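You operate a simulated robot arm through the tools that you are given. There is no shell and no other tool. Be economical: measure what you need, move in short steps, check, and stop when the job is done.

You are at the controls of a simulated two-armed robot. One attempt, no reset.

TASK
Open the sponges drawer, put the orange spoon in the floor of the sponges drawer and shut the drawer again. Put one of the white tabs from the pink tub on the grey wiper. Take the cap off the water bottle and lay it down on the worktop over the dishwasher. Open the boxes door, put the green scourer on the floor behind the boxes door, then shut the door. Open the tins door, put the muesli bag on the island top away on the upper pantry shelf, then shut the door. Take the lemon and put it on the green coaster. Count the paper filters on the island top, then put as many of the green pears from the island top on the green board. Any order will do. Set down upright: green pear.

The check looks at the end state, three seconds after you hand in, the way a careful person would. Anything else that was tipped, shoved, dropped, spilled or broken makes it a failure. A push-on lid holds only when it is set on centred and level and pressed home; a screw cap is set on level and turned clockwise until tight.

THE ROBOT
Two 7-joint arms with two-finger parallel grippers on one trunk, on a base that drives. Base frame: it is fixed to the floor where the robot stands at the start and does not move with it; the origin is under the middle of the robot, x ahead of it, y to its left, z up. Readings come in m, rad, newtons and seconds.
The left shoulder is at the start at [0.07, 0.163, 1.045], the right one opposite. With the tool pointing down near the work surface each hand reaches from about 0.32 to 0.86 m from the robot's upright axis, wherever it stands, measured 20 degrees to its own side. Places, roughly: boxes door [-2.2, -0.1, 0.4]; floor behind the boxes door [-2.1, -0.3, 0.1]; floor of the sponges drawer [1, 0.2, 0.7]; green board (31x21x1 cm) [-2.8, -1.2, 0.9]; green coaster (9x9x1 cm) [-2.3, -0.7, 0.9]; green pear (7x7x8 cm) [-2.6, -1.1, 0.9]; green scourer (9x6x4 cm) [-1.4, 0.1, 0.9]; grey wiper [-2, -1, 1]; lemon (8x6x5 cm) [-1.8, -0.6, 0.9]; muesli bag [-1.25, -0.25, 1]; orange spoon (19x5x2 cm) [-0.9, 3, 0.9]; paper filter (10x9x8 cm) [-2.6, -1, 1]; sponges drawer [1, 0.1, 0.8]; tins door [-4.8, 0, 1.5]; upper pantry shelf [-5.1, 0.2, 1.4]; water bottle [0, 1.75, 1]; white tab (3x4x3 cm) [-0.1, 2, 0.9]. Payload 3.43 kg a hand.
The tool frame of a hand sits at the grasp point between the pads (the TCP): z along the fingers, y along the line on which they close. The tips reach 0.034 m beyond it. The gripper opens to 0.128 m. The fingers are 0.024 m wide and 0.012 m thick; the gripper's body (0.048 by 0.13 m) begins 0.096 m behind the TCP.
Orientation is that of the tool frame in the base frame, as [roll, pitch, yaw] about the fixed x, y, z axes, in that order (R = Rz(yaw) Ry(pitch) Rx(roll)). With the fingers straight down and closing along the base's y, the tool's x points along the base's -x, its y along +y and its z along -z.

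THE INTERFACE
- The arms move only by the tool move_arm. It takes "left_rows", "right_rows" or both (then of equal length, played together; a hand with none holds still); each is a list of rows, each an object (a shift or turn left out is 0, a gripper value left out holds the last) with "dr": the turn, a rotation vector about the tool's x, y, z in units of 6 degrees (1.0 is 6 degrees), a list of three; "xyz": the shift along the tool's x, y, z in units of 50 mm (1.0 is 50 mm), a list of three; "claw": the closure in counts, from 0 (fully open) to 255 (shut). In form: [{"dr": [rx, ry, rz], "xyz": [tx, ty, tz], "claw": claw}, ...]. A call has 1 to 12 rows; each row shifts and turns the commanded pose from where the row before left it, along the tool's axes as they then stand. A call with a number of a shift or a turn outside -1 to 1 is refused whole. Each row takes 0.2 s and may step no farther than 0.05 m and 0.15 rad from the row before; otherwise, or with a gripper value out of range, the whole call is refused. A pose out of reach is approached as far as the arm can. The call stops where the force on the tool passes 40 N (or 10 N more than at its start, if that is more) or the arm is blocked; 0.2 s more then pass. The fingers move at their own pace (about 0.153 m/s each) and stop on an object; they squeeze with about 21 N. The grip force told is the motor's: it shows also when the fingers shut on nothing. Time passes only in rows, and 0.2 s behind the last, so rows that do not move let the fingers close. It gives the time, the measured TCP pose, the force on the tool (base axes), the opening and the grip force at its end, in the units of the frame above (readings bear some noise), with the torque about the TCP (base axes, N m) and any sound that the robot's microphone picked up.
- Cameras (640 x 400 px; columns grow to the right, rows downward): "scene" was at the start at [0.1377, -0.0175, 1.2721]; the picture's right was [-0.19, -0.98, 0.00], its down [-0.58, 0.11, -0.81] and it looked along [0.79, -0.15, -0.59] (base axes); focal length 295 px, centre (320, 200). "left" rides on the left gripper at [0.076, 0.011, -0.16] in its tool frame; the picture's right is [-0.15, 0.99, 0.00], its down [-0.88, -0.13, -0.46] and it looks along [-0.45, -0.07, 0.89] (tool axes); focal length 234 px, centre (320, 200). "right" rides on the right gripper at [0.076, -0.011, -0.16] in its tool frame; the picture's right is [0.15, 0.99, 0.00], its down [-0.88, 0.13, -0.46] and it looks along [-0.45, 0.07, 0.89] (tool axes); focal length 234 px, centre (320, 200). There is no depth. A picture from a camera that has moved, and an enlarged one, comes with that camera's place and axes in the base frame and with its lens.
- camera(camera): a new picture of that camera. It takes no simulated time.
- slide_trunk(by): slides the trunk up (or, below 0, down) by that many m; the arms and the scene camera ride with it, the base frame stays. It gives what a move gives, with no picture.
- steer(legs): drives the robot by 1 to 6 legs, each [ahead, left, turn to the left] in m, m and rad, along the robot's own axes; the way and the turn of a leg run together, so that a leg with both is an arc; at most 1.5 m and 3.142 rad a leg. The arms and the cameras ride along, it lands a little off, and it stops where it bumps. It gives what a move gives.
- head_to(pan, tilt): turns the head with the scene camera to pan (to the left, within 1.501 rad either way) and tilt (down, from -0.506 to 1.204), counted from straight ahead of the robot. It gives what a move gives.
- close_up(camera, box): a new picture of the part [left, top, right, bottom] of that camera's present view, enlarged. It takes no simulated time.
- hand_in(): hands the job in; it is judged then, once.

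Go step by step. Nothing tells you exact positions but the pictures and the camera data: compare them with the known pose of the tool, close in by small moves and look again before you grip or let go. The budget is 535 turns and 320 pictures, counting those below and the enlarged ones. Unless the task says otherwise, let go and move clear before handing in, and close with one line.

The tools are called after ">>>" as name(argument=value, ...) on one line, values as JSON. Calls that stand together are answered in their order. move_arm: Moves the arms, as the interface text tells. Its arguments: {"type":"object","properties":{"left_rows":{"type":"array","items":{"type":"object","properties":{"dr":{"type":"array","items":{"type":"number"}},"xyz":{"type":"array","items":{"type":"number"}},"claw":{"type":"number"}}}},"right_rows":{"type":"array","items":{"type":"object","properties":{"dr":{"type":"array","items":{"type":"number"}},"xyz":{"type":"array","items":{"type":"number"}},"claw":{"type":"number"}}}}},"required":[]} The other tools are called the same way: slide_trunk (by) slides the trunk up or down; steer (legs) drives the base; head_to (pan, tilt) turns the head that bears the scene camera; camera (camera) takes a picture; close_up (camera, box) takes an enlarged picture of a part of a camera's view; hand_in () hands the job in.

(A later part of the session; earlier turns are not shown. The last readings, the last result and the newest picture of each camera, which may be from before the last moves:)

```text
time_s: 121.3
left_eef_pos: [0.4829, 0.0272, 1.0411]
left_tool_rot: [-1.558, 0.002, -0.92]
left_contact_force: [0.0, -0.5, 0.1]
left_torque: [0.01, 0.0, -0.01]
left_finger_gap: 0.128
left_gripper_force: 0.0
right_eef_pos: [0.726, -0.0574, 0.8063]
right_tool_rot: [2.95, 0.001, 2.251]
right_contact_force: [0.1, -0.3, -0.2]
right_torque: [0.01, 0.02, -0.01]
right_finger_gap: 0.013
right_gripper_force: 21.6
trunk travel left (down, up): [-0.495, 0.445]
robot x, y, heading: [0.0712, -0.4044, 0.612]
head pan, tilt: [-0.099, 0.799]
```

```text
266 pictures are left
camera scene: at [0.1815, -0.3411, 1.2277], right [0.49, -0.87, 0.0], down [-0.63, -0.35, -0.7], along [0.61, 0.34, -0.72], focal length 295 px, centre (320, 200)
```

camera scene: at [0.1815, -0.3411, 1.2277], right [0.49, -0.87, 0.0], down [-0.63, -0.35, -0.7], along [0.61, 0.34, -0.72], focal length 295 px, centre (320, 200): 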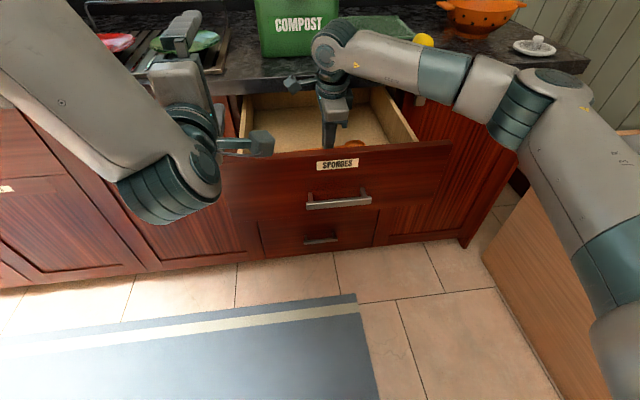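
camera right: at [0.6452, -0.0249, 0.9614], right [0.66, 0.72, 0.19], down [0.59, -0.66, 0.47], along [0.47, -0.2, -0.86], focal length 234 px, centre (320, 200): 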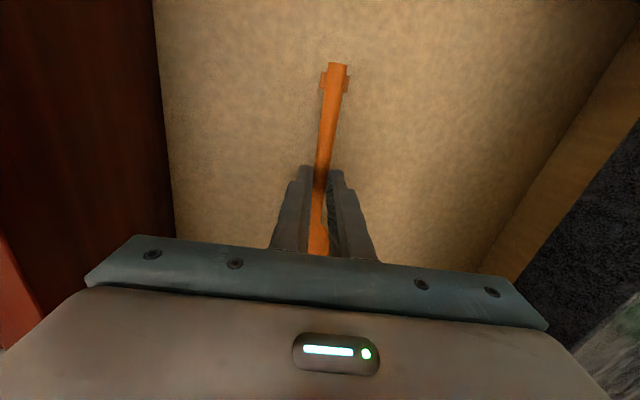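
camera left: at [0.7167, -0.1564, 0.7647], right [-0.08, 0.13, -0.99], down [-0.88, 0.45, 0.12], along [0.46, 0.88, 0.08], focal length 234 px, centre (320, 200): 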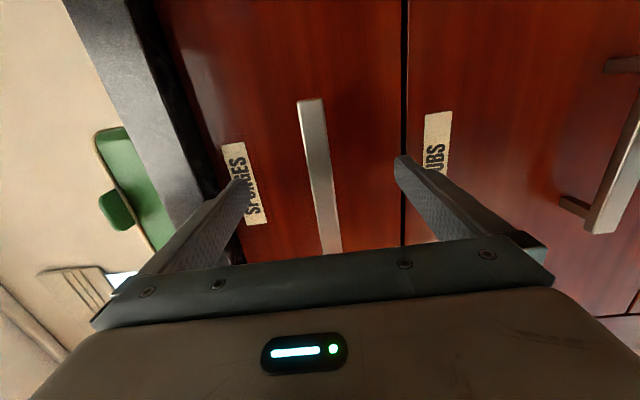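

Spoon hovers inside. Lower step by step looking for contact.

>>> move_arm(right_rows=[{"xyz": [0, -0.038, 0.196]}, {"xyz": [0, -0.038, 0.196]}, {"xyz": [0, -0.038, 0.196]}])

>>> move_arm(right_rows=[{"xyz": [0, -0.038, 0.196]}, {"xyz": [0, -0.02, 0.1]}])

>>> camera(camera="right")

```text
time_s: 122.1
left_eef_pos: [0.4828, 0.0269, 1.0404]
left_tool_rot: [-1.557, -0.001, -0.921]
left_contact_force: [-0.1, -0.9, 0.2]
left_torque: [-0.04, 0.0, -0.02]
left_finger_gap: 0.1281
left_gripper_force: 0.1
right_eef_pos: [0.7235, -0.0601, 0.7752]
right_tool_rot: [2.949, 0.0, 2.252]
right_contact_force: [0.3, -0.3, -0.9]
right_torque: [-0.02, 0.01, 0.01]
right_finger_gap: 0.0129
right_gripper_force: 20.7
trunk travel left (down, up): [-0.495, 0.445]
robot x, y, heading: [0.0674, -0.4102, 0.611]
head pan, tilt: [-0.099, 0.799]
```

```text
time_s: 122.7
left_eef_pos: [0.4794, 0.0253, 1.0433]
left_tool_rot: [-1.557, -0.001, -0.923]
left_contact_force: [0.2, 0.0, -1.3]
left_torque: [-0.02, -0.01, 0.03]
left_finger_gap: 0.1279
left_gripper_force: 0.1
right_eef_pos: [0.722, -0.0622, 0.7707]
right_tool_rot: [2.939, -0.001, 2.25]
right_contact_force: [0.9, 2.8, 35.8]
right_torque: [0.34, 0.09, -0.25]
right_finger_gap: 0.0145
right_gripper_force: 20.8
trunk travel left (down, up): [-0.495, 0.445]
robot x, y, heading: [0.0677, -0.4091, 0.608]
head pan, tilt: [-0.099, 0.799]
```

```text
265 pictures are left
camera right: at [0.6406, -0.03, 0.9237], right [0.66, 0.72, 0.2], down [0.58, -0.66, 0.47], along [0.47, -0.2, -0.86], focal length 234 px, centre (320, 200)
```

right: 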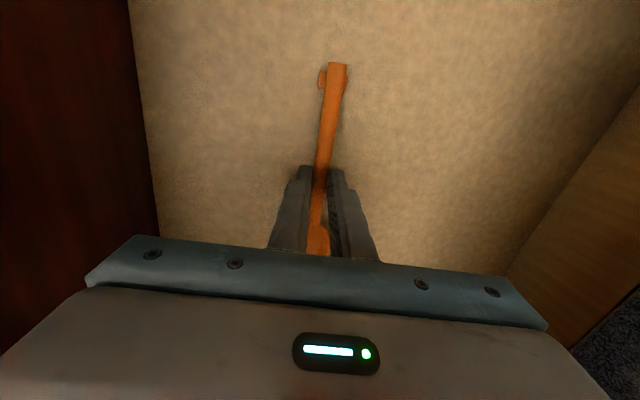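

Floor contact at z≈0.772. Back off slightly, release, and rise out.

>>> move_arm(right_rows=[{"xyz": [0, 0.02, -0.1]}, {"claw": 140}, {}, {}])

>>> move_arm(right_rows=[{"xyz": [0, 0.1, -0.5]}, {"xyz": [0, 0.17, -0.884]}, {"xyz": [0, 0.17, -0.884]}, {"xyz": [0, 0.17, -0.884]}, {"xyz": [0, 0.17, -0.884]}, {"xyz": [0, 0.17, -0.884]}, {"xyz": [0, 0.17, -0.884]}])

>>> camera(camera="right")

```text
time_s: 123.7
left_eef_pos: [0.481, 0.0261, 1.0421]
left_tool_rot: [-1.557, 0.001, -0.92]
left_contact_force: [0.4, -1.4, 0.0]
left_torque: [-0.01, -0.02, 0.02]
left_finger_gap: 0.1281
left_gripper_force: 0.0
right_eef_pos: [0.7231, -0.0626, 0.7697]
right_tool_rot: [2.947, 0.001, 2.251]
right_contact_force: [-1.2, 0.1, 17.4]
right_torque: [-0.34, 0.52, -0.01]
right_finger_gap: 0.056
right_gripper_force: 0.1
trunk travel left (down, up): [-0.495, 0.445]
robot x, y, heading: [0.0676, -0.4085, 0.612]
head pan, tilt: [-0.099, 0.799]
```

```text
time_s: 125.3
left_eef_pos: [0.4808, 0.027, 1.0426]
left_tool_rot: [-1.557, -0.002, -0.921]
left_contact_force: [-0.3, 0.0, 0.0]
left_torque: [0.0, 0.01, -0.02]
left_finger_gap: 0.1275
left_gripper_force: 0.0
right_eef_pos: [0.725, -0.0598, 1.0649]
right_tool_rot: [2.949, 0.0, 2.252]
right_contact_force: [-0.9, -0.4, 0.4]
right_torque: [-0.02, -0.04, 0.0]
right_finger_gap: 0.0578
right_gripper_force: 0.0
trunk travel left (down, up): [-0.495, 0.445]
robot x, y, heading: [0.0665, -0.4077, 0.611]
head pan, tilt: [-0.099, 0.799]
```

```text
264 pictures are left
camera right: at [0.6444, -0.0263, 1.2191], right [0.66, 0.73, 0.19], down [0.59, -0.66, 0.47], along [0.47, -0.2, -0.86], focal length 234 px, centre (320, 200)
```

right: 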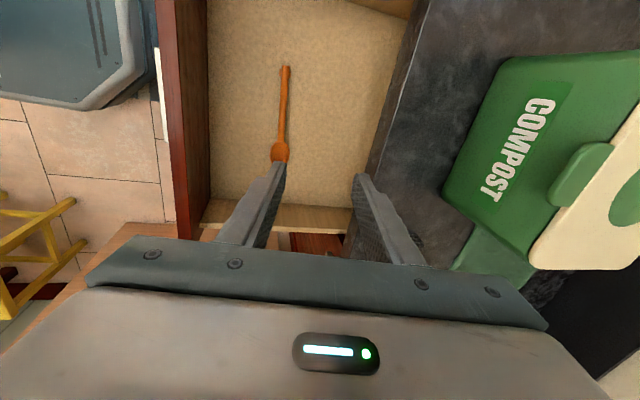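

Spoon is in the drawer. Retract the right hand, back off the base and prepare the left hand to push the drawer shut.

>>> move_arm(right_rows=[{"xyz": [-0.3, -0.85, -0.15]}, {"xyz": [-0.3, -0.85, -0.15]}, {"xyz": [-0.3, -0.85, -0.15]}, {"xyz": [-0.3, -0.85, -0.15]}, {"xyz": [-0.3, -0.85, -0.15]}, {"xyz": [-0.3, -0.85, -0.15]}], left_rows=[{"claw": 255}, {}, {}, {}, {}, {}])

>>> steer(legs=[[-0.2, -0.05, 0]])

>>> slide_trunk(by=-0.2)

>>> camera(camera="left")

>>> camera(camera="scene")

```text
time_s: 126.7
left_eef_pos: [0.481, 0.0261, 1.0424]
left_tool_rot: [-1.558, 0.0, -0.923]
left_contact_force: [-0.7, 0.6, -0.9]
left_torque: [0.02, 0.01, 0.04]
left_finger_gap: 0.0
left_gripper_force: 20.6
right_eef_pos: [0.577, -0.2954, 1.0573]
right_tool_rot: [2.95, 0.0, 2.251]
right_contact_force: [-0.1, -0.5, 0.5]
right_torque: [0.04, 0.0, 0.01]
right_finger_gap: 0.0577
right_gripper_force: 0.2
trunk travel left (down, up): [-0.495, 0.445]
robot x, y, heading: [0.0631, -0.4113, 0.61]
head pan, tilt: [-0.099, 0.799]
```

```text
time_s: 128.3
left_eef_pos: [0.3492, -0.1277, 1.0413]
left_tool_rot: [-1.556, 0.0, -0.919]
left_contact_force: [0.6, 0.8, -0.2]
left_torque: [0.0, 0.02, -0.01]
left_finger_gap: 0.0
left_gripper_force: 21.4
right_eef_pos: [0.4468, -0.448, 1.0569]
right_tool_rot: [2.951, -0.001, 2.254]
right_contact_force: [-0.1, 0.2, -1.0]
right_torque: [0.02, -0.01, 0.0]
right_finger_gap: 0.0578
right_gripper_force: 0.0
trunk travel left (down, up): [-0.495, 0.445]
robot x, y, heading: [-0.0624, -0.5637, 0.609]
head pan, tilt: [-0.099, 0.799]
```

```text
time_s: 130.5
left_eef_pos: [0.3501, -0.1264, 0.8416]
left_tool_rot: [-1.558, 0.001, -0.922]
left_contact_force: [0.8, 0.6, 0.3]
left_torque: [0.02, -0.01, 0.0]
left_finger_gap: 0.0
left_gripper_force: 21.0
right_eef_pos: [0.4464, -0.4479, 0.8574]
right_tool_rot: [2.948, 0.002, 2.254]
right_contact_force: [-0.3, 0.1, -0.6]
right_torque: [0.01, 0.04, 0.01]
right_finger_gap: 0.0578
right_gripper_force: 0.0
trunk travel left (down, up): [-0.295, 0.645]
robot x, y, heading: [-0.0631, -0.5651, 0.609]
head pan, tilt: [-0.099, 0.799]
```

```text
263 pictures are left
camera left: at [0.2688, -0.2833, 0.8291], right [-0.08, 0.12, -0.99], down [-0.9, 0.42, 0.12], along [0.43, 0.9, 0.08], focal length 234 px, centre (320, 200)
```

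left: 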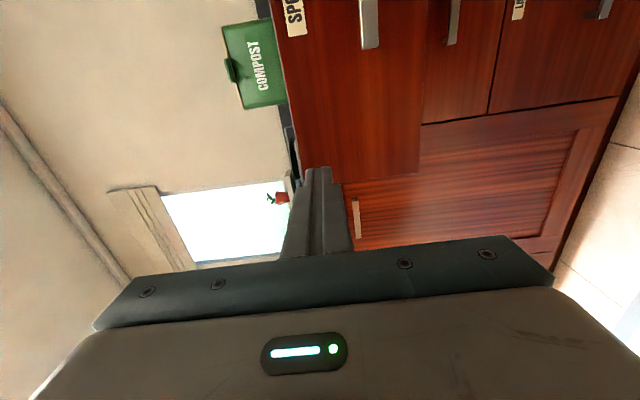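

```text
262 pictures are left
camera scene: at [0.0487, -0.4957, 1.0278], right [0.49, -0.87, 0.0], down [-0.63, -0.35, -0.7], along [0.61, 0.34, -0.72], focal length 295 px, centre (320, 200)
```

scene: 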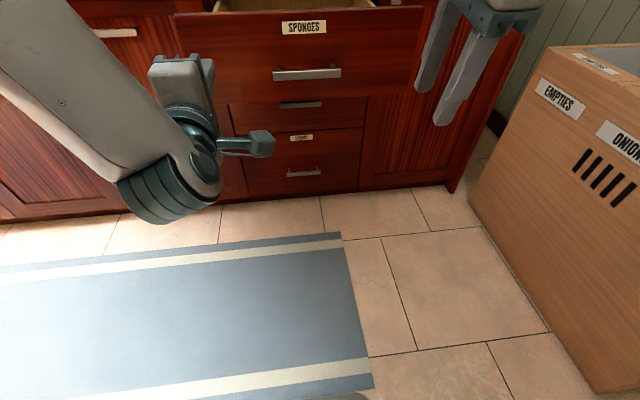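

Shift the left hand to the drawer's centre line and raise the right hand out of the way.

>>> move_arm(left_rows=[{"xyz": [0.8, 0.1, 0]}, {"xyz": [0.8, 0.1, 0]}, {"xyz": [0.8, 0.1, 0]}, {"xyz": [0.8, 0.1, 0]}], right_rows=[{"xyz": [-0.2, 0, -0.9]}, {"xyz": [-0.2, 0, -0.9]}, {"xyz": [-0.2, 0, -0.9]}, {"xyz": [-0.2, 0, -0.9]}])

>>> camera(camera="left")

```text
time_s: 131.5
left_eef_pos: [0.4455, -0.2532, 0.8205]
left_tool_rot: [-1.557, 0.0, -0.918]
left_contact_force: [0.5, -0.4, -0.5]
left_torque: [-0.02, -0.04, -0.02]
left_finger_gap: 0.0
left_gripper_force: 20.6
right_eef_pos: [0.4451, -0.5035, 1.0334]
right_tool_rot: [2.949, -0.001, 2.255]
right_contact_force: [0.0, -0.5, -0.5]
right_torque: [-0.01, 0.02, 0.0]
right_finger_gap: 0.0578
right_gripper_force: 0.0
trunk travel left (down, up): [-0.295, 0.645]
robot x, y, heading: [-0.0626, -0.5649, 0.606]
head pan, tilt: [-0.099, 0.799]
```

```text
261 pictures are left
camera left: at [0.3644, -0.4103, 0.8079], right [-0.08, 0.12, -0.99], down [-0.9, 0.42, 0.12], along [0.43, 0.9, 0.08], focal length 234 px, centre (320, 200)
```

left: 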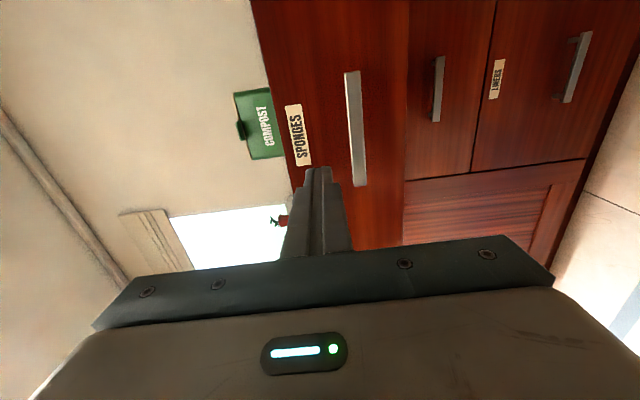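

Fingers aim between label and bar. Push forward.

>>> move_arm(left_rows=[{"xyz": [0, 0, 0.9]}, {"xyz": [0, 0, 0.9]}, {"xyz": [0, 0, 0.9]}, {"xyz": [0, 0, 0.7]}, {"xyz": [0, 0, 0.7]}, {"xyz": [0, 0, 0.7]}])

>>> camera(camera="scene")

```text
time_s: 132.9
left_eef_pos: [0.6377, -0.1086, 0.8233]
left_tool_rot: [-1.559, -0.001, -0.921]
left_contact_force: [0.1, -0.2, -0.5]
left_torque: [0.02, 0.01, 0.02]
left_finger_gap: 0.0
left_gripper_force: 21.3
right_eef_pos: [0.446, -0.5013, 1.0329]
right_tool_rot: [2.951, 0.0, 2.253]
right_contact_force: [0.6, -0.2, 0.0]
right_torque: [-0.04, -0.03, 0.0]
right_finger_gap: 0.0575
right_gripper_force: 0.1
trunk travel left (down, up): [-0.295, 0.645]
robot x, y, heading: [-0.0649, -0.5655, 0.617]
head pan, tilt: [-0.099, 0.799]
```

```text
260 pictures are left
camera scene: at [0.0494, -0.4954, 1.0276], right [0.49, -0.87, 0.0], down [-0.63, -0.35, -0.7], along [0.61, 0.34, -0.72], focal length 295 px, centre (320, 200)
```

scene: 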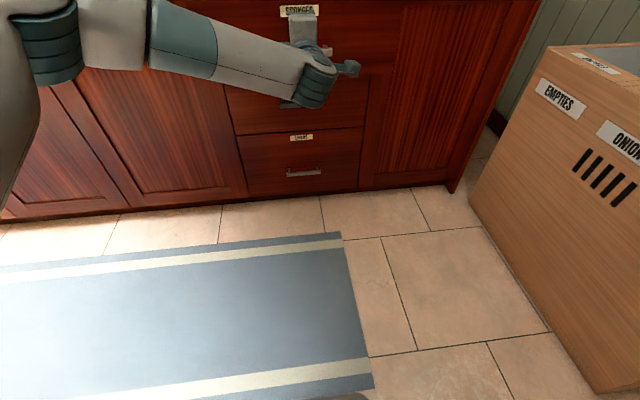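

It slides easily. Drive forward 0.17 and push on.

>>> steer(legs=[[0.17, 0, 0]])

>>> move_arm(left_rows=[{"xyz": [0, 0, 0.5]}, {"xyz": [0, 0, 0.4]}, {"xyz": [0, 0, 0.3]}])

>>> camera(camera="scene")

```text
time_s: 134.4
left_eef_pos: [0.7782, -0.0125, 0.8227]
left_tool_rot: [-1.56, 0.0, -0.921]
left_contact_force: [-0.3, 1.2, 0.8]
left_torque: [0.01, 0.0, -0.03]
left_finger_gap: 0.0
left_gripper_force: 21.6
right_eef_pos: [0.5858, -0.4043, 1.0336]
right_tool_rot: [2.949, 0.001, 2.252]
right_contact_force: [0.8, 0.0, -1.4]
right_torque: [-0.03, 0.0, -0.04]
right_finger_gap: 0.0579
right_gripper_force: 0.0
trunk travel left (down, up): [-0.295, 0.645]
robot x, y, heading: [0.0796, -0.465, 0.61]
head pan, tilt: [-0.099, 0.799]
```

```text
time_s: 135.0
left_eef_pos: [0.81, 0.0086, 0.8211]
left_tool_rot: [-1.559, 0.002, -0.919]
left_contact_force: [-16.7, -5.2, 3.0]
left_torque: [0.02, -0.05, 0.04]
left_finger_gap: 0.0001
left_gripper_force: 21.0
right_eef_pos: [0.5861, -0.4051, 1.0328]
right_tool_rot: [2.953, -0.001, 2.251]
right_contact_force: [1.2, 0.9, 0.1]
right_torque: [-0.03, 0.11, 0.0]
right_finger_gap: 0.0576
right_gripper_force: 0.1
trunk travel left (down, up): [-0.295, 0.645]
robot x, y, heading: [0.0736, -0.4684, 0.609]
head pan, tilt: [-0.099, 0.799]
stopped in row 3 (left hand): the force on the tool passed its limit (the readings are from after the stop); the commanded pose is now the measured one
```

```text
259 pictures are left
camera scene: at [0.1882, -0.3984, 1.0278], right [0.49, -0.87, 0.0], down [-0.63, -0.35, -0.7], along [0.61, 0.34, -0.72], focal length 295 px, centre (320, 200)
```

scene: 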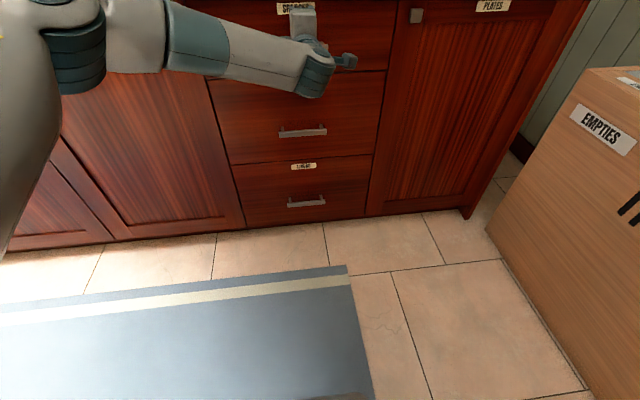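

The drawer is shut. Retreat the left hand, back the base, and raise the trunk; then rotate the left hand to default.

>>> move_arm(left_rows=[{"xyz": [0, 0, -0.8]}, {"xyz": [0, 0, -0.8]}, {"xyz": [0, 0, -0.8]}])

>>> steer(legs=[[-0.25, 0, 0]])

>>> slide_trunk(by=0.23)

>>> move_arm(left_rows=[{"dr": [-0.82, 0.82, 0.82], "claw": 0}, {"dr": [-0.82, 0.82, 0.82]}, {"dr": [-0.82, 0.82, 0.82]}, {"dr": [-0.82, 0.82, 0.82]}, {"dr": [-0.82, 0.82, 0.82]}, {"dr": [-0.82, 0.82, 0.82]}, {"dr": [-0.82, 0.82, 0.82]}])

>>> move_arm(left_rows=[{"dr": [-0.82, 0.82, 0.82]}, {"dr": [-0.82, 0.82, 0.82]}, {"dr": [-0.82, 0.82, 0.82]}, {"dr": [-0.82, 0.82, 0.82]}, {"dr": [-0.82, 0.82, 0.82]}, {"dr": [-0.82, 0.82, 0.82]}, {"dr": [-0.82, 0.82, 0.82]}])

>>> camera(camera="scene")

```text
time_s: 135.8
left_eef_pos: [0.719, -0.0644, 0.8187]
left_tool_rot: [-1.561, 0.002, -0.921]
left_contact_force: [0.1, 0.5, 0.3]
left_torque: [-0.01, -0.01, 0.01]
left_finger_gap: 0.0001
left_gripper_force: 21.1
right_eef_pos: [0.5855, -0.4047, 1.0316]
right_tool_rot: [2.951, -0.001, 2.251]
right_contact_force: [-1.0, -0.3, -0.8]
right_torque: [0.0, -0.04, -0.03]
right_finger_gap: 0.0577
right_gripper_force: 0.1
trunk travel left (down, up): [-0.295, 0.645]
robot x, y, heading: [0.0762, -0.466, 0.61]
head pan, tilt: [-0.099, 0.799]
```

```text
time_s: 137.6
left_eef_pos: [0.5175, -0.2002, 0.8197]
left_tool_rot: [-1.561, 0.002, -0.914]
left_contact_force: [0.0, -0.4, -0.1]
left_torque: [-0.01, -0.02, 0.0]
left_finger_gap: 0.0001
left_gripper_force: 20.7
right_eef_pos: [0.3857, -0.542, 1.0337]
right_tool_rot: [2.95, 0.001, 2.257]
right_contact_force: [-0.8, -0.3, -0.9]
right_torque: [-0.02, -0.02, 0.03]
right_finger_gap: 0.0574
right_gripper_force: 0.1
trunk travel left (down, up): [-0.295, 0.645]
robot x, y, heading: [-0.122, -0.6046, 0.614]
head pan, tilt: [-0.099, 0.799]
```

```text
time_s: 140.0
left_eef_pos: [0.5177, -0.2023, 1.0488]
left_tool_rot: [-1.56, 0.001, -0.914]
left_contact_force: [0.3, 0.8, -0.1]
left_torque: [0.01, -0.01, 0.01]
left_finger_gap: 0.0
left_gripper_force: 21.1
right_eef_pos: [0.3868, -0.5427, 1.2634]
right_tool_rot: [2.952, 0.001, 2.256]
right_contact_force: [-0.5, 0.5, -0.4]
right_torque: [0.01, -0.01, -0.03]
right_finger_gap: 0.0576
right_gripper_force: 0.1
trunk travel left (down, up): [-0.525, 0.415]
robot x, y, heading: [-0.1217, -0.6031, 0.618]
head pan, tilt: [-0.099, 0.799]
```

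```text
time_s: 141.6
left_eef_pos: [0.5173, -0.202, 1.0475]
left_tool_rot: [-2.347, 0.347, -1.695]
left_contact_force: [0.1, -1.2, 0.2]
left_torque: [-0.02, -0.03, 0.03]
left_finger_gap: 0.1282
left_gripper_force: 0.1
right_eef_pos: [0.3855, -0.5425, 1.2631]
right_tool_rot: [2.95, 0.0, 2.257]
right_contact_force: [-0.1, 0.0, -0.3]
right_torque: [-0.02, 0.02, -0.04]
right_finger_gap: 0.0577
right_gripper_force: 0.1
trunk travel left (down, up): [-0.525, 0.415]
robot x, y, heading: [-0.1221, -0.6063, 0.612]
head pan, tilt: [-0.099, 0.799]
```

```text
time_s: 143.2
left_eef_pos: [0.5083, -0.2044, 1.0472]
left_tool_rot: [-3.136, 0.017, -2.482]
left_contact_force: [0.3, 0.0, 0.2]
left_torque: [0.04, 0.01, 0.01]
left_finger_gap: 0.1276
left_gripper_force: 0.1
left hand out of reach, approached as far as the arm can: row 7
right_eef_pos: [0.3873, -0.5437, 1.2635]
right_tool_rot: [2.95, 0.001, 2.257]
right_contact_force: [0.2, -0.4, -0.2]
right_torque: [0.0, -0.05, 0.03]
right_finger_gap: 0.0575
right_gripper_force: 0.1
trunk travel left (down, up): [-0.525, 0.415]
robot x, y, heading: [-0.1224, -0.6033, 0.614]
head pan, tilt: [-0.099, 0.799]
```

```text
258 pictures are left
camera scene: at [-0.0105, -0.539, 1.2578], right [0.49, -0.87, 0.0], down [-0.62, -0.35, -0.7], along [0.61, 0.34, -0.72], focal length 295 px, centre (320, 200)
```

scene: 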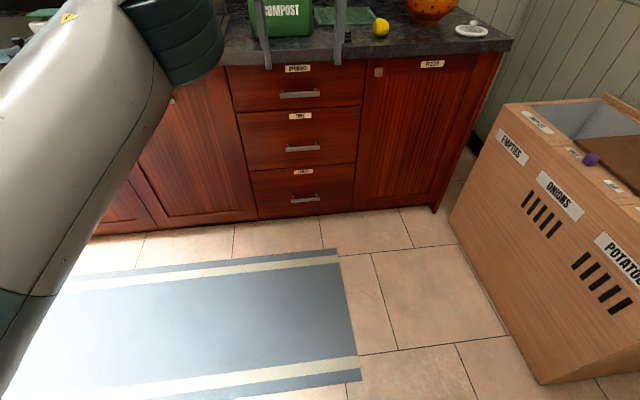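

Drawer confirmed closed. Restore the right hand's neutral orientation and strafe left to the bottle.

>>> move_arm(right_rows=[{"dr": [1, 0, 0]}, {"dr": [0.83, 0, 0]}, {"dr": [0, 0, -1]}, {"dr": [0, 0, -1]}, {"dr": [0, 0, -1]}, {"dr": [0, 0, -1]}, {"dr": [0, 0, -1]}, {"dr": [0, 0, -1]}, {"dr": [0, 0, -1]}, {"dr": [0, 0, -1]}, {"dr": [0, 0, -1]}, {"dr": [0, 0, -1]}])

>>> move_arm(right_rows=[{"dr": [0, 0, -1], "claw": 0}, {"dr": [0, 0, -1]}, {"dr": [0, 0, -1]}, {"dr": [0, 0, -1]}])

>>> steer(legs=[[0, 1.0, 0], [0, 0.8, 0.01], [0.2, 0, 0]])

>>> head_to(pan=0.0, tilt=0.5)

>>> camera(camera="scene")

```text
time_s: 145.8
left_eef_pos: [0.5084, -0.202, 1.0478]
left_tool_rot: [-3.134, 0.017, -2.478]
left_contact_force: [0.2, 0.0, 0.2]
left_torque: [-0.03, 0.01, 0.0]
left_finger_gap: 0.1281
left_gripper_force: 0.1
right_eef_pos: [0.3872, -0.5414, 1.2631]
right_tool_rot: [-3.141, -0.003, -2.978]
right_contact_force: [-0.2, 0.7, 0.4]
right_torque: [0.02, 0.0, -0.01]
right_finger_gap: 0.0578
right_gripper_force: 0.1
trunk travel left (down, up): [-0.525, 0.415]
robot x, y, heading: [-0.1204, -0.6053, 0.613]
head pan, tilt: [-0.099, 0.799]
```

```text
time_s: 146.8
left_eef_pos: [0.5082, -0.2008, 1.0481]
left_tool_rot: [-3.136, 0.019, -2.478]
left_contact_force: [-0.1, -0.4, 0.1]
left_torque: [0.0, -0.01, -0.03]
left_finger_gap: 0.1281
left_gripper_force: 0.1
right_eef_pos: [0.3859, -0.5427, 1.2619]
right_tool_rot: [-3.14, -0.001, -2.558]
right_contact_force: [0.7, 0.1, 0.2]
right_torque: [-0.02, 0.02, -0.01]
right_finger_gap: 0.128
right_gripper_force: 0.1
trunk travel left (down, up): [-0.525, 0.415]
robot x, y, heading: [-0.125, -0.6072, 0.616]
head pan, tilt: [-0.099, 0.799]
```

```text
time_s: 157.1
left_eef_pos: [-0.3447, 1.3914, 1.0477]
left_tool_rot: [-3.133, 0.017, -2.501]
left_contact_force: [0.0, 0.9, 0.1]
left_torque: [-0.01, -0.02, 0.0]
left_finger_gap: 0.1279
left_gripper_force: 0.1
right_eef_pos: [-0.4736, 1.0528, 1.2624]
right_tool_rot: [3.141, 0.0, -2.584]
right_contact_force: [-0.3, 0.4, 0.4]
right_torque: [-0.04, 0.04, 0.01]
right_finger_gap: 0.1279
right_gripper_force: 0.0
trunk travel left (down, up): [-0.525, 0.415]
robot x, y, heading: [-0.9837, 1.0032, 0.591]
head pan, tilt: [-0.099, 0.799]
```

```text
time_s: 157.9
left_eef_pos: [-0.3454, 1.3926, 1.0482]
left_tool_rot: [-3.135, 0.018, -2.501]
left_contact_force: [1.0, -0.1, 0.0]
left_torque: [0.0, -0.03, -0.02]
left_finger_gap: 0.1281
left_gripper_force: 0.0
right_eef_pos: [-0.4737, 1.0517, 1.2623]
right_tool_rot: [3.141, -0.002, -2.586]
right_contact_force: [-0.5, 0.3, -0.9]
right_torque: [0.02, -0.02, -0.01]
right_finger_gap: 0.1281
right_gripper_force: 0.0
trunk travel left (down, up): [-0.525, 0.415]
robot x, y, heading: [-0.9828, 1.003, 0.592]
head pan, tilt: [0.0, 0.499]
```

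```text
257 pictures are left
camera scene: at [-0.8671, 1.0797, 1.2837], right [0.56, -0.83, 0.0], down [-0.4, -0.27, -0.88], along [0.73, 0.49, -0.48], focal length 295 px, centre (320, 200)
```

scene: 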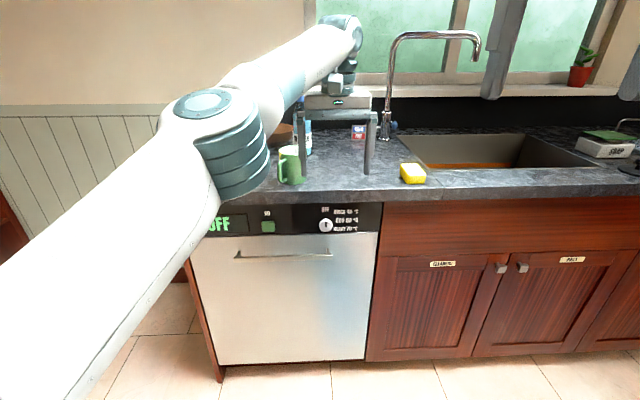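

I'm in front of the dishwasher, left arm blocking the view. Pull the left hand back and look again.

>>> move_arm(left_rows=[{"xyz": [0.5, 0.8, 0]}, {"xyz": [0.5, 0.8, 0]}, {"xyz": [0.5, 0.8, 0]}, {"xyz": [0.5, 0.8, 0]}, {"xyz": [0.5, 0.8, 0]}])

>>> camera(camera="scene")

>>> close_up(camera="scene", box=[200, 60, 430, 210])

```text
time_s: 159.1
left_eef_pos: [-0.5645, 1.4757, 1.0479]
left_tool_rot: [-3.134, 0.02, -2.503]
left_contact_force: [0.2, 0.5, 0.1]
left_torque: [0.0, -0.05, 0.0]
left_finger_gap: 0.128
left_gripper_force: 0.0
right_eef_pos: [-0.4764, 1.054, 1.2634]
right_tool_rot: [-3.139, -0.003, -2.582]
right_contact_force: [-0.9, 0.3, 0.5]
right_torque: [0.0, 0.0, -0.03]
right_finger_gap: 0.1283
right_gripper_force: 0.1
trunk travel left (down, up): [-0.525, 0.415]
robot x, y, heading: [-0.9855, 1.0022, 0.592]
head pan, tilt: [0.0, 0.499]
```

```text
256 pictures are left
camera scene: at [-0.8681, 1.0807, 1.2838], right [0.56, -0.83, 0.0], down [-0.4, -0.27, -0.88], along [0.73, 0.49, -0.48], focal length 295 px, centre (320, 200)
```

scene: 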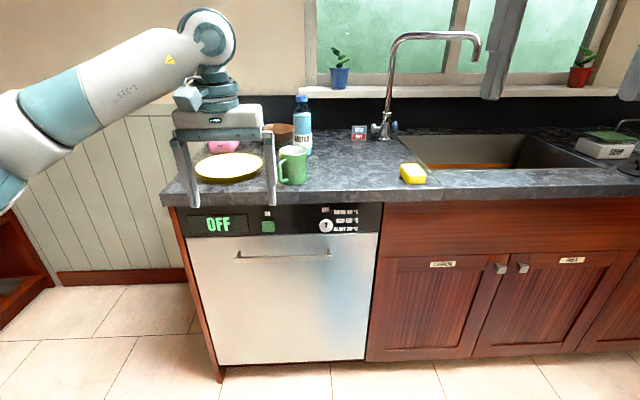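

```text
2.67 times, centred on (315, 135) of scene
camera zoom: at [-0.8681, 1.0807, 1.2838], right [0.56, -0.83, 0.0], down [-0.4, -0.27, -0.88], along [0.73, 0.49, -0.48], focal length 786 px, centre (333, 373)
```

zoom: 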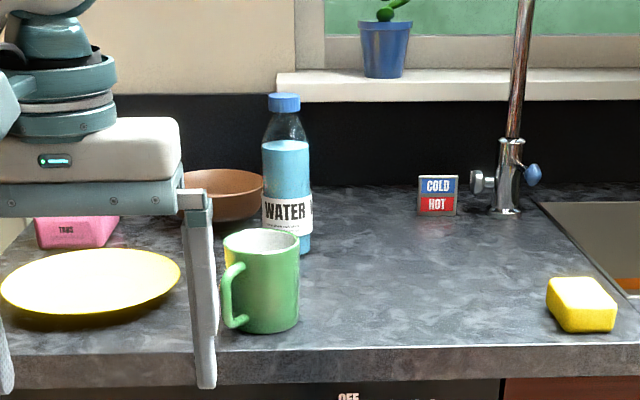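

The bottle is at about (-0.044, 1.714), cap z 1.095–1.117; mug stands in front of it at the edge. I raise the left hand, then drive closer.

>>> move_arm(left_rows=[{"xyz": [0, 0.3, -0.9]}, {"xyz": [0, 0.3, -0.9]}, {"xyz": [0, 0.3, -0.9]}])

>>> steer(legs=[[0.4, 0.03, 0.03]])

>>> head_to(pan=0.0, tilt=0.55)

>>> camera(camera="scene")

```text
time_s: 159.9
left_eef_pos: [-0.5951, 1.5107, 1.1828]
left_tool_rot: [-3.136, 0.02, -2.503]
left_contact_force: [0.1, -0.5, 0.0]
left_torque: [0.02, -0.02, 0.0]
left_finger_gap: 0.128
left_gripper_force: 0.1
right_eef_pos: [-0.4757, 1.0504, 1.2622]
right_tool_rot: [-3.141, 0.0, -2.582]
right_contact_force: [-0.6, -1.0, 0.8]
right_torque: [0.0, -0.04, -0.03]
right_finger_gap: 0.128
right_gripper_force: 0.0
trunk travel left (down, up): [-0.525, 0.415]
robot x, y, heading: [-0.9852, 1.0053, 0.591]
head pan, tilt: [0.0, 0.499]
```

```text
time_s: 162.5
left_eef_pos: [-0.2881, 1.7795, 1.1821]
left_tool_rot: [-3.134, 0.017, -2.473]
left_contact_force: [-1.3, 0.2, -0.1]
left_torque: [-0.02, 0.01, 0.03]
left_finger_gap: 0.1279
left_gripper_force: 0.1
right_eef_pos: [-0.1567, 1.3244, 1.2618]
right_tool_rot: [-3.141, -0.003, -2.558]
right_contact_force: [0.7, 0.1, 0.0]
right_torque: [0.0, 0.01, 0.01]
right_finger_gap: 0.1282
right_gripper_force: 0.1
trunk travel left (down, up): [-0.525, 0.415]
robot x, y, heading: [-0.664, 1.2596, 0.62]
head pan, tilt: [0.0, 0.499]
```

```text
time_s: 163.1
left_eef_pos: [-0.2884, 1.7798, 1.181]
left_tool_rot: [-3.133, 0.018, -2.476]
left_contact_force: [-0.3, 0.5, -0.3]
left_torque: [0.03, 0.01, -0.01]
left_finger_gap: 0.1278
left_gripper_force: 0.0
right_eef_pos: [-0.1562, 1.3246, 1.262]
right_tool_rot: [-3.14, -0.003, -2.557]
right_contact_force: [-0.2, 0.4, -0.1]
right_torque: [-0.03, 0.04, 0.01]
right_finger_gap: 0.128
right_gripper_force: 0.1
trunk travel left (down, up): [-0.525, 0.415]
robot x, y, heading: [-0.6681, 1.2585, 0.623]
head pan, tilt: [0.0, 0.55]
```

```text
254 pictures are left
camera scene: at [-0.5502, 1.3405, 1.2791], right [0.58, -0.81, 0.0], down [-0.43, -0.3, -0.85], along [0.69, 0.49, -0.52], focal length 295 px, centre (320, 200)
```

scene: 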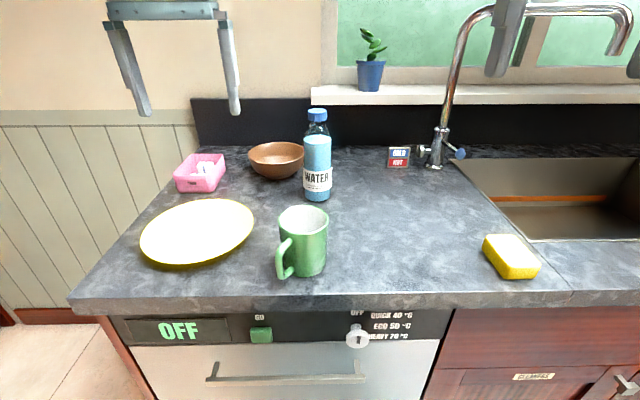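

Bottle centre is near (-0.053, 1.70), cap top at z 1.116. I orient the left hand: yaw 35° right and pitch the fingers forward 55°.

>>> move_arm(left_rows=[{"dr": [0, 0, 1], "claw": 76}, {"dr": [0, 0, 1]}, {"dr": [0, 0, 1]}, {"dr": [0, 0, 1]}, {"dr": [0, 0, 1]}, {"dr": [0, 0, 1]}, {"dr": [0, -1, 0]}, {"dr": [0, -1, 0]}, {"dr": [0, -1, 0]}, {"dr": [0, -1, 0]}])

>>> move_arm(left_rows=[{"dr": [0, -1, 0]}, {"dr": [0, -1, 0]}, {"dr": [0, -1, 0]}, {"dr": [0, -1, 0]}, {"dr": [0, -1, 0]}])

>>> camera(camera="scene")

>>> camera(camera="left")

```text
time_s: 165.3
left_eef_pos: [-0.2875, 1.7814, 1.1827]
left_tool_rot: [3.136, 0.437, -3.105]
left_contact_force: [0.5, 0.9, -0.3]
left_torque: [0.02, -0.04, -0.04]
left_finger_gap: 0.0901
left_gripper_force: 0.1
right_eef_pos: [-0.1572, 1.3259, 1.2626]
right_tool_rot: [-3.14, -0.004, -2.557]
right_contact_force: [-0.1, 0.3, -0.2]
right_torque: [-0.03, -0.01, -0.05]
right_finger_gap: 0.1279
right_gripper_force: 0.0
trunk travel left (down, up): [-0.525, 0.415]
robot x, y, heading: [-0.6684, 1.2606, 0.62]
head pan, tilt: [0.0, 0.55]
```

```text
time_s: 166.5
left_eef_pos: [-0.2887, 1.7798, 1.1814]
left_tool_rot: [3.133, 0.963, -3.109]
left_contact_force: [-0.1, 0.4, 0.2]
left_torque: [-0.02, 0.02, -0.03]
left_finger_gap: 0.0902
left_gripper_force: 0.1
right_eef_pos: [-0.1565, 1.3246, 1.2624]
right_tool_rot: [-3.14, 0.0, -2.556]
right_contact_force: [0.0, -0.8, -0.1]
right_torque: [-0.01, -0.03, -0.04]
right_finger_gap: 0.1279
right_gripper_force: 0.1
trunk travel left (down, up): [-0.525, 0.415]
robot x, y, heading: [-0.6653, 1.2598, 0.619]
head pan, tilt: [0.0, 0.55]
```

```text
253 pictures are left
camera scene: at [-0.5509, 1.3407, 1.2792], right [0.58, -0.81, 0.0], down [-0.43, -0.3, -0.85], along [0.69, 0.49, -0.52], focal length 295 px, centre (320, 200)
```

scene: 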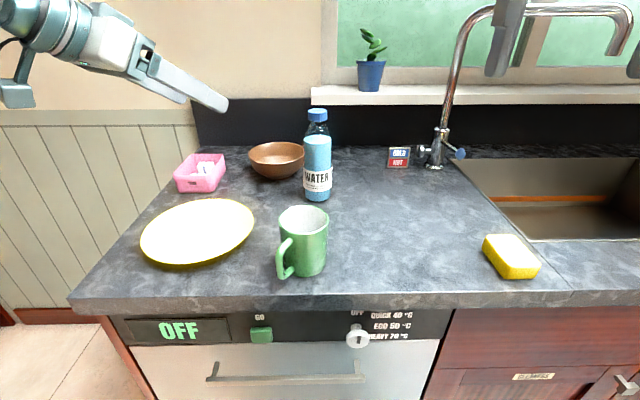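

```text
252 pictures are left
camera left: at [-0.4627, 1.7846, 1.2118], right [0.04, 0.99, 0.12], down [0.13, -0.13, 0.98], along [0.99, -0.03, -0.14], focal length 234 px, centre (320, 200)
```

left: 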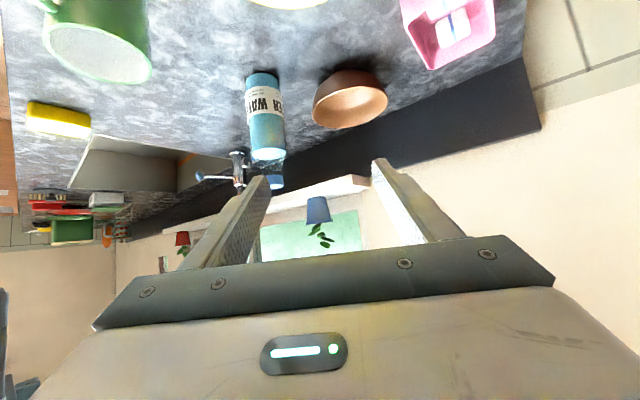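

Now approach: first to a pre-grasp point, checking view.

>>> move_arm(left_rows=[{"xyz": [0.075, -0.44, 0.74]}, {"xyz": [0.075, -0.44, 0.74]}, {"xyz": [0.075, -0.44, 0.74]}, {"xyz": [0.075, -0.44, 0.74]}])

>>> camera(camera="left")

>>> camera(camera="scene")

```text
time_s: 167.5
left_eef_pos: [-0.1719, 1.7004, 1.0838]
left_tool_rot: [3.134, 0.96, -3.112]
left_contact_force: [-0.4, -0.2, 0.4]
left_torque: [-0.02, 0.03, -0.03]
left_finger_gap: 0.0902
left_gripper_force: 0.1
right_eef_pos: [-0.154, 1.3244, 1.2613]
right_tool_rot: [3.141, -0.002, -2.558]
right_contact_force: [-0.2, -1.1, -0.4]
right_torque: [0.01, 0.01, -0.04]
right_finger_gap: 0.1279
right_gripper_force: 0.0
trunk travel left (down, up): [-0.525, 0.415]
robot x, y, heading: [-0.6672, 1.2588, 0.619]
head pan, tilt: [0.0, 0.55]
```

```text
251 pictures are left
camera left: at [-0.3472, 1.7047, 1.1151], right [0.05, 0.99, 0.13], down [0.14, -0.13, 0.98], along [0.99, -0.03, -0.14], focal length 234 px, centre (320, 200)
```

left: 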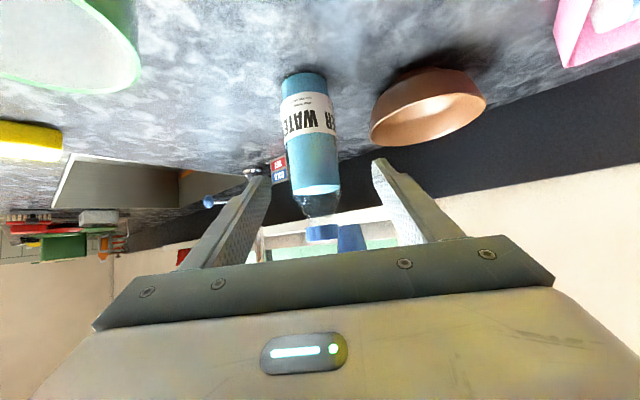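

```text
250 pictures are left
camera scene: at [-0.5491, 1.34, 1.279], right [0.58, -0.81, 0.0], down [-0.43, -0.3, -0.85], along [0.69, 0.49, -0.52], focal length 295 px, centre (320, 200)
```

scene: 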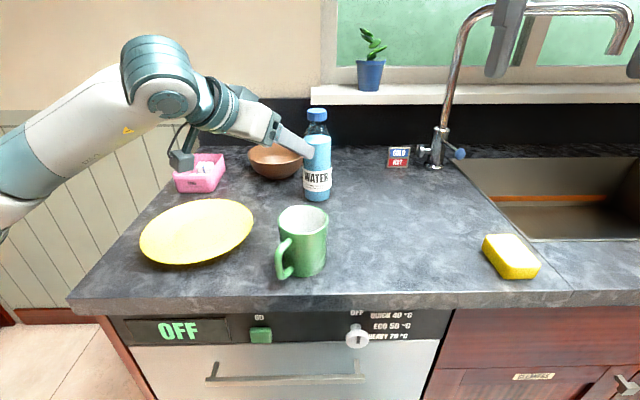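

Bottle sits between the fingers; advance along the tool axis with a slight lateral correction.

>>> move_arm(left_rows=[{"xyz": [0, -0.1, 0.9]}, {"xyz": [0, -0.1, 0.9]}, {"xyz": [0, 0, 0.9]}])

>>> camera(camera="left")

>>> camera(camera="scene")

```text
time_s: 168.3
left_eef_pos: [-0.0587, 1.6932, 1.0052]
left_tool_rot: [3.132, 0.96, -3.11]
left_contact_force: [-0.4, -0.2, -0.4]
left_torque: [-0.02, -0.01, 0.02]
left_finger_gap: 0.0899
left_gripper_force: 0.1
right_eef_pos: [-0.1559, 1.3249, 1.2613]
right_tool_rot: [-3.142, -0.003, -2.555]
right_contact_force: [0.1, 0.5, -0.6]
right_torque: [-0.02, 0.02, -0.02]
right_finger_gap: 0.1282
right_gripper_force: 0.2
trunk travel left (down, up): [-0.525, 0.415]
robot x, y, heading: [-0.6691, 1.2614, 0.619]
head pan, tilt: [0.0, 0.55]
```

```text
249 pictures are left
camera left: at [-0.2323, 1.6968, 1.0362], right [0.05, 0.99, 0.13], down [0.14, -0.13, 0.98], along [0.99, -0.03, -0.14], focal length 234 px, centre (320, 200)
```

left: 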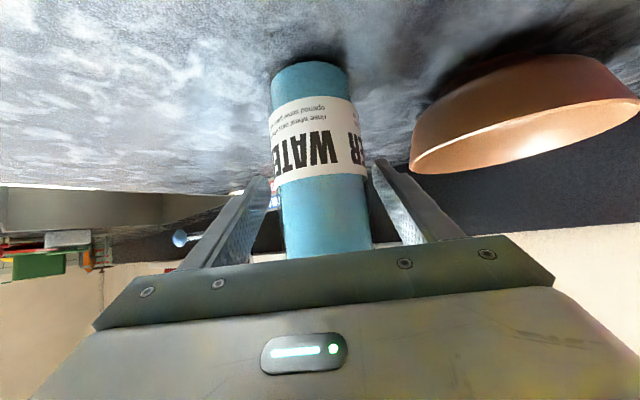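

```text
248 pictures are left
camera scene: at [-0.5493, 1.3405, 1.279], right [0.58, -0.81, 0.0], down [-0.43, -0.3, -0.85], along [0.69, 0.49, -0.52], focal length 295 px, centre (320, 200)
```

scene: 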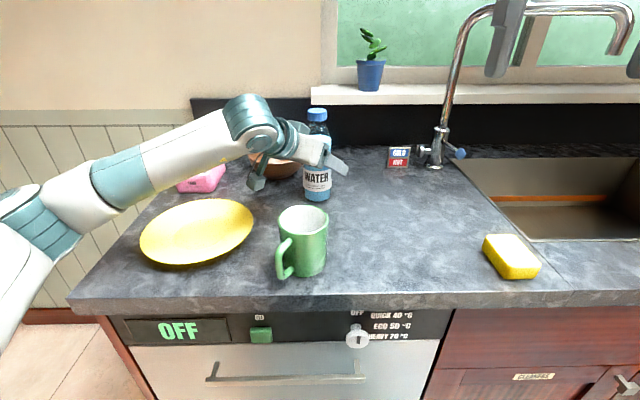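

Centered. Close the left gripper on the bottle.

>>> move_arm(left_rows=[{"claw": 120}, {"claw": 255}, {}, {}])

>>> close_up(camera="scene", box=[220, 80, 420, 220])

```text
time_s: 169.3
left_eef_pos: [-0.0604, 1.6924, 1.0061]
left_tool_rot: [3.133, 0.96, -3.11]
left_contact_force: [-0.1, 1.5, -0.3]
left_torque: [0.05, -0.01, -0.05]
left_finger_gap: 0.0655
left_gripper_force: 21.2
right_eef_pos: [-0.1562, 1.3247, 1.2631]
right_tool_rot: [-3.14, -0.003, -2.557]
right_contact_force: [-0.6, 0.0, -0.1]
right_torque: [0.0, -0.01, -0.02]
right_finger_gap: 0.1278
right_gripper_force: 0.1
trunk travel left (down, up): [-0.525, 0.415]
robot x, y, heading: [-0.6651, 1.2588, 0.624]
head pan, tilt: [0.0, 0.55]
```

```text
2.86 times, centred on (320, 150) of scene
camera zoom: at [-0.5505, 1.3405, 1.2791], right [0.58, -0.81, 0.0], down [-0.43, -0.3, -0.85], along [0.69, 0.49, -0.52], focal length 842 px, centre (320, 343)
```

zoom: 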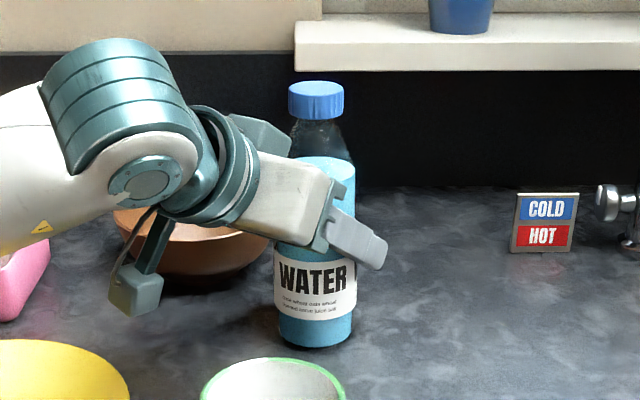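

Bottle is gripped firmly. Prepare the right hand: rotate clockwise ~78° for maximal unscrewing range, with fingers partly opened.

>>> move_arm(right_rows=[{"dr": [0, 0, 1], "claw": 95}, {"dr": [0, 0, 1]}, {"dr": [0, 0, 1]}, {"dr": [0, 0, 1]}, {"dr": [0, 0, 1]}, {"dr": [0, 0, 1]}, {"dr": [0, 0, 1]}, {"dr": [0, 0, 1]}, {"dr": [0, 0, 1]}, {"dr": [0, 0, 1]}, {"dr": [0, 0, 1]}, {"dr": [0, 0, 1]}])

```text
time_s: 171.9
left_eef_pos: [-0.0592, 1.6922, 1.0062]
left_tool_rot: [3.133, 0.959, -3.11]
left_contact_force: [-0.3, 2.1, 0.4]
left_torque: [0.05, 0.02, 0.01]
left_finger_gap: 0.0659
left_gripper_force: 21.1
right_eef_pos: [-0.1574, 1.3253, 1.2624]
right_tool_rot: [-3.14, 0.0, 2.467]
right_contact_force: [-1.0, 0.2, 0.6]
right_torque: [-0.03, -0.02, 0.03]
right_finger_gap: 0.0802
right_gripper_force: 0.0
trunk travel left (down, up): [-0.525, 0.415]
robot x, y, heading: [-0.6656, 1.2592, 0.619]
head pan, tilt: [0.0, 0.55]
```

Move over the cap at height.

>>> move_arm(right_rows=[{"xyz": [0.37, 0.885, 0.1]}, {"xyz": [0.37, 0.885, 0.1]}, {"xyz": [0.37, 0.885, 0.1]}, {"xyz": [0.37, 0.885, 0.1]}, {"xyz": [0.37, 0.885, 0.1]}, {"xyz": [0.37, 0.885, 0.1]}, {"xyz": [0.37, 0.885, 0.1]}, {"xyz": [0.37, 0.885, 0.1]}])

>>> camera(camera="right")

>>> camera(camera="scene")

```text
time_s: 173.7
left_eef_pos: [-0.059, 1.6944, 1.0057]
left_tool_rot: [3.137, 0.96, -3.106]
left_contact_force: [2.2, -0.8, 0.9]
left_torque: [-0.21, -0.11, 0.03]
left_finger_gap: 0.0654
left_gripper_force: 20.8
right_eef_pos: [-0.0933, 1.6398, 1.2108]
right_tool_rot: [-3.141, 0.004, 2.472]
right_contact_force: [-0.5, -0.5, -0.7]
right_torque: [-0.06, -0.09, -0.01]
right_finger_gap: 0.0807
right_gripper_force: 0.0
right hand out of reach, approached as far as the arm can: row 7, 8
trunk travel left (down, up): [-0.525, 0.415]
robot x, y, heading: [-0.6647, 1.2612, 0.62]
head pan, tilt: [0.0, 0.55]
```

```text
246 pictures are left
camera right: at [-0.161, 1.679, 1.3703], right [0.5, 0.87, 0.0], down [0.77, -0.44, 0.46], along [0.4, -0.23, -0.89], focal length 234 px, centre (320, 200)
```

right: 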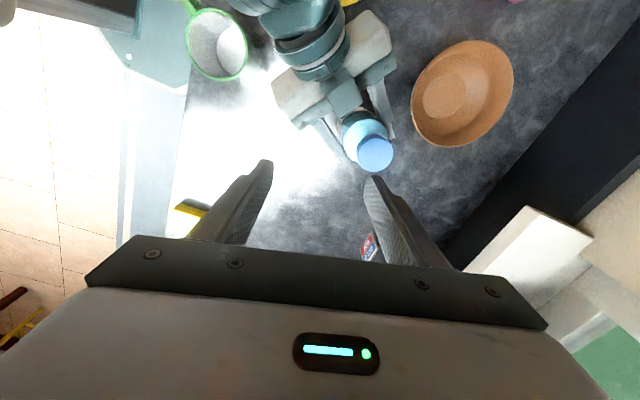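

```text
245 pictures are left
camera scene: at [-0.5515, 1.3433, 1.2791], right [0.58, -0.81, 0.0], down [-0.42, -0.31, -0.85], along [0.69, 0.49, -0.52], focal length 295 px, centre (320, 200)
```

scene: 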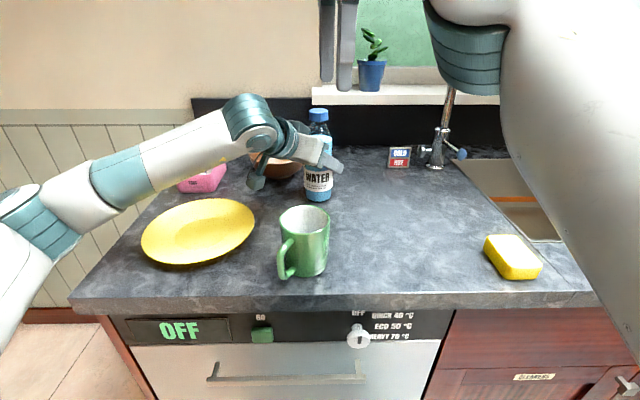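

The right hand is short of reach. I release the bottle, retreat the left, raise the trunk and drive 9 cm closer, then regrip.

>>> move_arm(left_rows=[{"claw": 76}, {}, {"xyz": [0, 0, -0.9]}, {"xyz": [0, 0, -0.9]}, {"xyz": [0, 0, -0.9]}])

>>> slide_trunk(by=0.1)

>>> steer(legs=[[0.09, 0, 0]])

>>> camera(camera="left")

>>> camera(camera="scene")

```text
time_s: 174.9
left_eef_pos: [-0.1731, 1.6822, 1.0836]
left_tool_rot: [3.132, 0.961, -3.112]
left_contact_force: [-0.4, -0.7, 0.0]
left_torque: [0.0, 0.04, 0.03]
left_finger_gap: 0.0895
left_gripper_force: 0.1
right_eef_pos: [-0.0944, 1.6351, 1.2131]
right_tool_rot: [3.14, 0.001, 2.471]
right_contact_force: [0.2, 0.9, -0.4]
right_torque: [0.01, -0.01, 0.01]
right_finger_gap: 0.0802
right_gripper_force: 0.1
trunk travel left (down, up): [-0.525, 0.415]
robot x, y, heading: [-0.6668, 1.2614, 0.615]
head pan, tilt: [0.0, 0.55]
```

```text
time_s: 176.2
left_eef_pos: [-0.1719, 1.6834, 1.1826]
left_tool_rot: [3.133, 0.96, -3.111]
left_contact_force: [-0.1, -0.1, 0.8]
left_torque: [-0.03, 0.01, 0.02]
left_finger_gap: 0.0898
left_gripper_force: 0.1
right_eef_pos: [-0.0921, 1.6363, 1.3128]
right_tool_rot: [3.139, 0.0, 2.472]
right_contact_force: [0.4, 0.7, -0.4]
right_torque: [0.0, -0.03, 0.03]
right_finger_gap: 0.0803
right_gripper_force: 0.0
trunk travel left (down, up): [-0.625, 0.315]
robot x, y, heading: [-0.6678, 1.2578, 0.622]
head pan, tilt: [0.0, 0.55]
```

```text
time_s: 177.3
left_eef_pos: [-0.0966, 1.736, 1.1832]
left_tool_rot: [3.131, 0.96, -3.11]
left_contact_force: [0.4, 0.1, 0.3]
left_torque: [0.01, 0.0, 0.01]
left_finger_gap: 0.09
left_gripper_force: 0.1
right_eef_pos: [-0.0171, 1.6898, 1.3121]
right_tool_rot: [3.142, -0.002, 2.471]
right_contact_force: [-0.1, -0.4, -0.3]
right_torque: [-0.01, 0.0, -0.01]
right_finger_gap: 0.0802
right_gripper_force: 0.1
trunk travel left (down, up): [-0.625, 0.315]
robot x, y, heading: [-0.5938, 1.3154, 0.616]
head pan, tilt: [0.0, 0.55]
```

```text
244 pictures are left
camera left: at [-0.2714, 1.741, 1.2142], right [0.05, 0.99, 0.13], down [0.14, -0.13, 0.98], along [0.99, -0.03, -0.14], focal length 234 px, centre (320, 200)
```

left: 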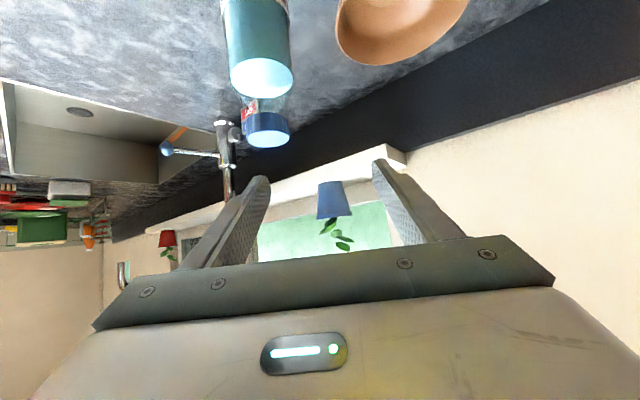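

```text
243 pictures are left
camera scene: at [-0.4755, 1.3938, 1.3792], right [0.58, -0.81, 0.0], down [-0.43, -0.3, -0.85], along [0.69, 0.49, -0.52], focal length 295 px, centre (320, 200)
```

scene: 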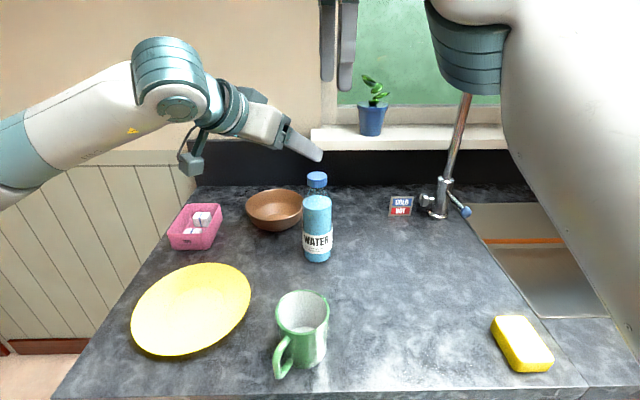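

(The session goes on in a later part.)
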